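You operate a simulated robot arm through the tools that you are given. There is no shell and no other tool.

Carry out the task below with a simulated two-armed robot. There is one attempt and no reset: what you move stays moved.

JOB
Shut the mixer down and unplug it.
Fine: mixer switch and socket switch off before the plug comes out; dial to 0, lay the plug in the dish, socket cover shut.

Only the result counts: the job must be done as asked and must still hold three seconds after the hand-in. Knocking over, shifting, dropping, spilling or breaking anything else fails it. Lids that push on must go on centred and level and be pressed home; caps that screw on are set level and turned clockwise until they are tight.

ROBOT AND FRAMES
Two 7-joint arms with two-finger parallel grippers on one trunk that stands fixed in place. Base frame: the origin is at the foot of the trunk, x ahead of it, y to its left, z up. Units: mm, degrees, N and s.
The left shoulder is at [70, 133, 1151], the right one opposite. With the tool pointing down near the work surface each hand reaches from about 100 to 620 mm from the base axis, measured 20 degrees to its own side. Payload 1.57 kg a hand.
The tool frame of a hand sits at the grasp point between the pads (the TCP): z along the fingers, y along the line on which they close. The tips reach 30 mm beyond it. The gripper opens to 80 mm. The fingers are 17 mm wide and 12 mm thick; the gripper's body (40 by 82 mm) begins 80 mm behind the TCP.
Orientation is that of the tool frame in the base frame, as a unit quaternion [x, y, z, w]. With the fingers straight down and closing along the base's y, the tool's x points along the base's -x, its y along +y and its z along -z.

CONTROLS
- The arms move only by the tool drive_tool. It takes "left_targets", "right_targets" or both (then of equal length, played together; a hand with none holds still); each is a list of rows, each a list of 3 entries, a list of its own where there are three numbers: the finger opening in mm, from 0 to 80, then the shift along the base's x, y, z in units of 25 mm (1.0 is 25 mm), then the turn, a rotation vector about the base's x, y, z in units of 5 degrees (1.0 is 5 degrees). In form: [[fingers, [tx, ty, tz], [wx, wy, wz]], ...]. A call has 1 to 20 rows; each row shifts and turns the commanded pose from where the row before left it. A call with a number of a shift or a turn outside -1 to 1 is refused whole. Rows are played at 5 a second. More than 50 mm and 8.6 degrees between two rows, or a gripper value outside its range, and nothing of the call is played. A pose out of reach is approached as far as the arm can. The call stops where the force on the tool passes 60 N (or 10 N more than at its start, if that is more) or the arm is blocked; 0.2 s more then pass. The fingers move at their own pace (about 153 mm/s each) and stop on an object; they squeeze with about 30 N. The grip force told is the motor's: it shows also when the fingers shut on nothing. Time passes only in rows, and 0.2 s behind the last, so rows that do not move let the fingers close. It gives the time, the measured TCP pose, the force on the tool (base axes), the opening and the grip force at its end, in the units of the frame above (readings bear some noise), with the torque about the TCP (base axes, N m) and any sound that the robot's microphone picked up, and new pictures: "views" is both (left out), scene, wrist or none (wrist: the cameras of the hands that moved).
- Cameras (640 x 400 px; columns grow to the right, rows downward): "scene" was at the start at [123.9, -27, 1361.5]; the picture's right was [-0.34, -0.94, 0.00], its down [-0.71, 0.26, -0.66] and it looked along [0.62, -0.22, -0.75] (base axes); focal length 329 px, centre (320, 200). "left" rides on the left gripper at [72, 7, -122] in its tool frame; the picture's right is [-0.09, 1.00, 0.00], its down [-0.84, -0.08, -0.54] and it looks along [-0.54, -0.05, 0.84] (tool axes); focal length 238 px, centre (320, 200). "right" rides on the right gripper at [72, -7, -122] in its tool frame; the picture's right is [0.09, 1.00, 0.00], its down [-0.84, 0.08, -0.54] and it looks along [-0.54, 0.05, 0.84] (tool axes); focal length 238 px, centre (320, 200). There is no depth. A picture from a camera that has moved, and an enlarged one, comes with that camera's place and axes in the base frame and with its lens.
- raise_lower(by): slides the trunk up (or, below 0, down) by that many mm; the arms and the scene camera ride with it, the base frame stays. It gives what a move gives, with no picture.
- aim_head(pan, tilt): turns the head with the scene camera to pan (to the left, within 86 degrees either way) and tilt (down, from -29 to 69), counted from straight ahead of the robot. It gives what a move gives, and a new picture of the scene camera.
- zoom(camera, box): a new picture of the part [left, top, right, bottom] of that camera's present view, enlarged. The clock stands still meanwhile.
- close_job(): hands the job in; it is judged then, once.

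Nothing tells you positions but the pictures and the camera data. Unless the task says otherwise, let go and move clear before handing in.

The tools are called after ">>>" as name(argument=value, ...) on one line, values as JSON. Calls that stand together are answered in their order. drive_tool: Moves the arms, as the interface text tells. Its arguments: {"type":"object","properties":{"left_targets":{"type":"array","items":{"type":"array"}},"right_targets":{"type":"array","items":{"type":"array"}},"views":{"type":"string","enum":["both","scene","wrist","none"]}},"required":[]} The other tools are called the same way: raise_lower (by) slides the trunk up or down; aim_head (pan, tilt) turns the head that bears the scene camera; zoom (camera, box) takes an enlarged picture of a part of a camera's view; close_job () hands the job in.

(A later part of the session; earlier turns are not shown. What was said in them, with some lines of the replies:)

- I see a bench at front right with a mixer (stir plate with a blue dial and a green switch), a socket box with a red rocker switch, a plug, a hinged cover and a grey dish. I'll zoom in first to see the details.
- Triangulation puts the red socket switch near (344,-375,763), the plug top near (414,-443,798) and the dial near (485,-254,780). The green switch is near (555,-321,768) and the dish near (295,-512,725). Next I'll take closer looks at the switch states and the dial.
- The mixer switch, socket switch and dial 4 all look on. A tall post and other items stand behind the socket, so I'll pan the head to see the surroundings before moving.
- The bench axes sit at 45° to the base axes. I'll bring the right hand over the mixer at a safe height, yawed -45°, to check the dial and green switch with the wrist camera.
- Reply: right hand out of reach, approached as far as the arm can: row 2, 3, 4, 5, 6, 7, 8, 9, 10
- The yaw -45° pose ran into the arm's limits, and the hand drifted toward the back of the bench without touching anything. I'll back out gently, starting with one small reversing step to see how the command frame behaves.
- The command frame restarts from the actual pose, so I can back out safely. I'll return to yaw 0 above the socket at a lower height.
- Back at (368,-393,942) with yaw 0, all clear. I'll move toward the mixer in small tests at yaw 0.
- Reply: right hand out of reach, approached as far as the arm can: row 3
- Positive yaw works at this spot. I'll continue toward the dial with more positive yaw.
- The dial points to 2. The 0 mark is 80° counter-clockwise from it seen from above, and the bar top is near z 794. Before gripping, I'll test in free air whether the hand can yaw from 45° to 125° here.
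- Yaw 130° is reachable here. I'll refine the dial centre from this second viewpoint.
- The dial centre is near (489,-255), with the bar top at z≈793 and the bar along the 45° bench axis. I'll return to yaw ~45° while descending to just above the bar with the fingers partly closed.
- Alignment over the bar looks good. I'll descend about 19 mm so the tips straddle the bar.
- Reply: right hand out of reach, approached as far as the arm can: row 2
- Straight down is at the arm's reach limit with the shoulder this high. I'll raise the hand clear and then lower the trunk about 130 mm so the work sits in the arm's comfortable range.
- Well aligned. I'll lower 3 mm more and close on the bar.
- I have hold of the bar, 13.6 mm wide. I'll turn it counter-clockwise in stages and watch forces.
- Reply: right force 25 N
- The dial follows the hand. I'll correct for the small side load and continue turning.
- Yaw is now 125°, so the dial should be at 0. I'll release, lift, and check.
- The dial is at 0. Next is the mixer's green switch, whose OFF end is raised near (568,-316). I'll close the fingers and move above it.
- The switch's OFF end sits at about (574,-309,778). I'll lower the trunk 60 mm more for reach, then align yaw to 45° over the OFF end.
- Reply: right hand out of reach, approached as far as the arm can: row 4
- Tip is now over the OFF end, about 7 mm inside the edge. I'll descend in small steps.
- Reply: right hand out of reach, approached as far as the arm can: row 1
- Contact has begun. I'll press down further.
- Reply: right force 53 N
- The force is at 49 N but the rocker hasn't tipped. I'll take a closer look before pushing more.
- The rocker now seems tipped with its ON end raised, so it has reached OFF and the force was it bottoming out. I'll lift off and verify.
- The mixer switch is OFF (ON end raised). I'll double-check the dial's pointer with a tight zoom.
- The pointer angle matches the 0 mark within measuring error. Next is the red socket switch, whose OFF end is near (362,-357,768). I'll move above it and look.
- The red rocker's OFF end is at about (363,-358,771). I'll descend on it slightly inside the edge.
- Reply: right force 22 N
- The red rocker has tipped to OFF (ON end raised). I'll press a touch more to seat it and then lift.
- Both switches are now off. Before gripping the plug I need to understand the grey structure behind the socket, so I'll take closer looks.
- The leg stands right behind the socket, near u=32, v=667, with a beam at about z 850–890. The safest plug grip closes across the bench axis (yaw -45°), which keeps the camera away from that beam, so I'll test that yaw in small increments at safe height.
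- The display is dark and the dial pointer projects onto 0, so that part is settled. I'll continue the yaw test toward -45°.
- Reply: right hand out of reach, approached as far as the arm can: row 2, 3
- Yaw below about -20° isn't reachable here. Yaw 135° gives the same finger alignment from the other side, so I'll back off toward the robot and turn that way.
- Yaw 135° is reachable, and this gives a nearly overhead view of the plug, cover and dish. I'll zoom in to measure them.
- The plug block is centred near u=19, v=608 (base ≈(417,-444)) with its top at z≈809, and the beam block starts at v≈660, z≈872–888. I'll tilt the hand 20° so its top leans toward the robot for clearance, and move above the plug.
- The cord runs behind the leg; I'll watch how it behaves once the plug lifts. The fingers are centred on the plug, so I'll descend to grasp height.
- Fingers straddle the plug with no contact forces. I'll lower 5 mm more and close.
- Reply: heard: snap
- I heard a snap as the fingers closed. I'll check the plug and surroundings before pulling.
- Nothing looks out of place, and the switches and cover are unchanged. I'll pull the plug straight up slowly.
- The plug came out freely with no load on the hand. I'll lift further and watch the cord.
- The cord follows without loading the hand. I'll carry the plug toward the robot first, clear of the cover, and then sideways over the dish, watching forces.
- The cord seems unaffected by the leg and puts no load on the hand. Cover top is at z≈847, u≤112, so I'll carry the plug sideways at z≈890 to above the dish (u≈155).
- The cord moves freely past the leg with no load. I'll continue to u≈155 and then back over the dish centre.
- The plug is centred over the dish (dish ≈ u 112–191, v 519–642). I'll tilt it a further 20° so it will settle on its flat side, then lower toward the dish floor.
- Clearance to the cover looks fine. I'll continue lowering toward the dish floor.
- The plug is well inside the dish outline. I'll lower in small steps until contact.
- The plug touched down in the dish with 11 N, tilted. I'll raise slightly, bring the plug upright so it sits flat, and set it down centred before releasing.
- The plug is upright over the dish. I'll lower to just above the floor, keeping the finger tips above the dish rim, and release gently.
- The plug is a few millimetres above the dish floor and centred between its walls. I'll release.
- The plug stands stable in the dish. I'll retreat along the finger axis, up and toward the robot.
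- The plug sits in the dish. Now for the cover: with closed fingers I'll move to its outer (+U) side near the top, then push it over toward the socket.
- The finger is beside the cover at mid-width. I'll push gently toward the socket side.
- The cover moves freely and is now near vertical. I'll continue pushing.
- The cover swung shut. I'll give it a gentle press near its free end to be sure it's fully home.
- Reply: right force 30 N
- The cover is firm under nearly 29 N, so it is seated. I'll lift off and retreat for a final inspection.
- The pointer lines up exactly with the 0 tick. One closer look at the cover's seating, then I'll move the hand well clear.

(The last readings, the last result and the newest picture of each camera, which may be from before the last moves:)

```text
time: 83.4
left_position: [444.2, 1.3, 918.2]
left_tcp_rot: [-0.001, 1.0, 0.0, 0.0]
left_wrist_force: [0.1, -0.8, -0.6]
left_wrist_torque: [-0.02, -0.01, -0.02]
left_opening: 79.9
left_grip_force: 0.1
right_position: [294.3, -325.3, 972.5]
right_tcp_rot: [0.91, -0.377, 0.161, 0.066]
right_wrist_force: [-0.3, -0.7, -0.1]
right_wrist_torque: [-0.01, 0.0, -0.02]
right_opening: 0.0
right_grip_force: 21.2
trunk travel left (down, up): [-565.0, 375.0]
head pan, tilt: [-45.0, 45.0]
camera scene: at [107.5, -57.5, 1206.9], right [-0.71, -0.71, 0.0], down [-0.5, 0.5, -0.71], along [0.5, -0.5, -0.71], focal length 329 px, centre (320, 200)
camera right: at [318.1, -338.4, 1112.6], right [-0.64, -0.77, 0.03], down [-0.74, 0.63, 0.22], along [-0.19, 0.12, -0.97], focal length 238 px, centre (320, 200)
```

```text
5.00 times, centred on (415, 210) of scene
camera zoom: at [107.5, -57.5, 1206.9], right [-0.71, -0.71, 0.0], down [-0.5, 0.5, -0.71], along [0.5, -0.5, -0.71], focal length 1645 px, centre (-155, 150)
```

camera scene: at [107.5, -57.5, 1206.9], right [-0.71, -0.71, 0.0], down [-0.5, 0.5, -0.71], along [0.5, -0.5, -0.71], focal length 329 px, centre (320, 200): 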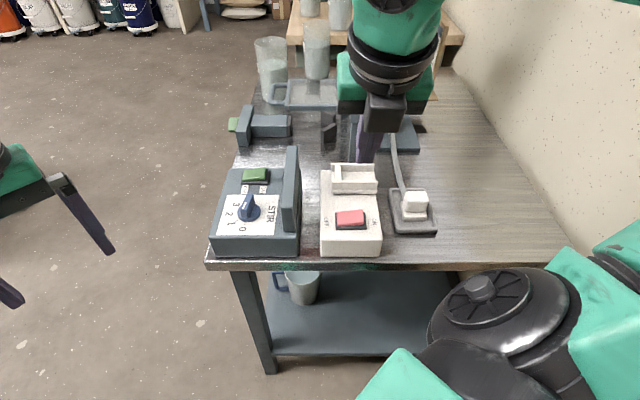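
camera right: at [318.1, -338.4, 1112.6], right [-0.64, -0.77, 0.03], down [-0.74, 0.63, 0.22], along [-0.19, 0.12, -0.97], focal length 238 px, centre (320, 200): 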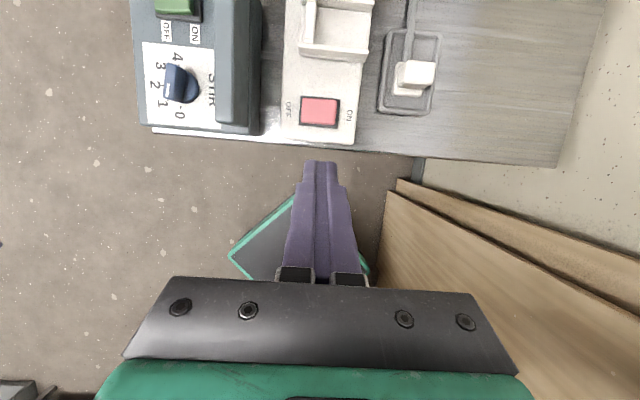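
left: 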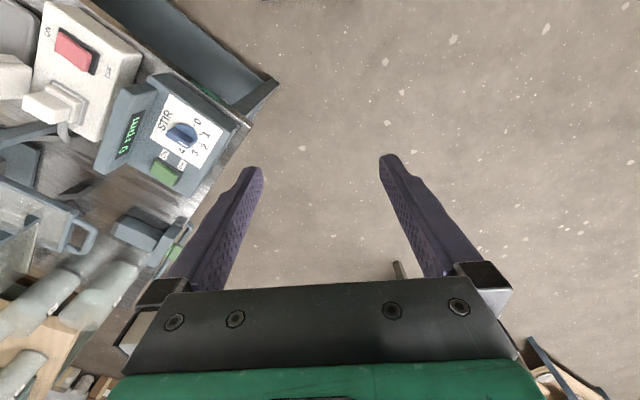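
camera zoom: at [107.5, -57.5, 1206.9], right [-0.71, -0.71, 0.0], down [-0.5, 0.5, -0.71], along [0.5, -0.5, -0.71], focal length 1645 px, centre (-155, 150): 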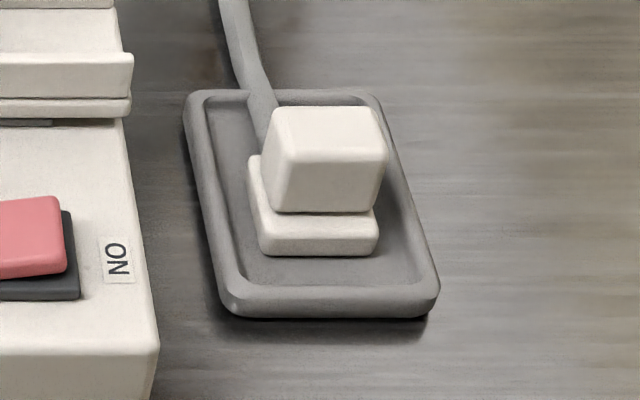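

Everything looks in order:
- **Dial:** on 0.
- **Switches:** mixer and socket switches both off, and switched off before the plug came out.
- **Plug:** resting upright in the dish.
- **Cover:** shut and level over the socket.
- **Hand:** clear of everything.

I'm handing in.

>>> close_job()

```text
The job is handed in.
```

The mixer is shut down and unplugged, and I've handed the job in. There's no verdict back yet.

- **Dial:** turned from 2 to 0; in the last pictures the pointer lines up with the 0 tick.
- **Switches:** the mixer switch and then the socket switch were pressed to OFF before the plug came out. The mixer's display has gone dark.
- **Plug:** pulled straight up and set in the dish. It stands upright on its base rather than lying on its side.
- **Cover:** pushed over until it fell shut, then pressed down with about 29 N. It sits level over the socket.

I heard one snap as the fingers closed on the plug. Nothing looked changed or broken afterwards, and the plug then came out with no resistance. In the pictures, the socket box and dish are where they were before I handled the plug. The hand is clear of the bench.
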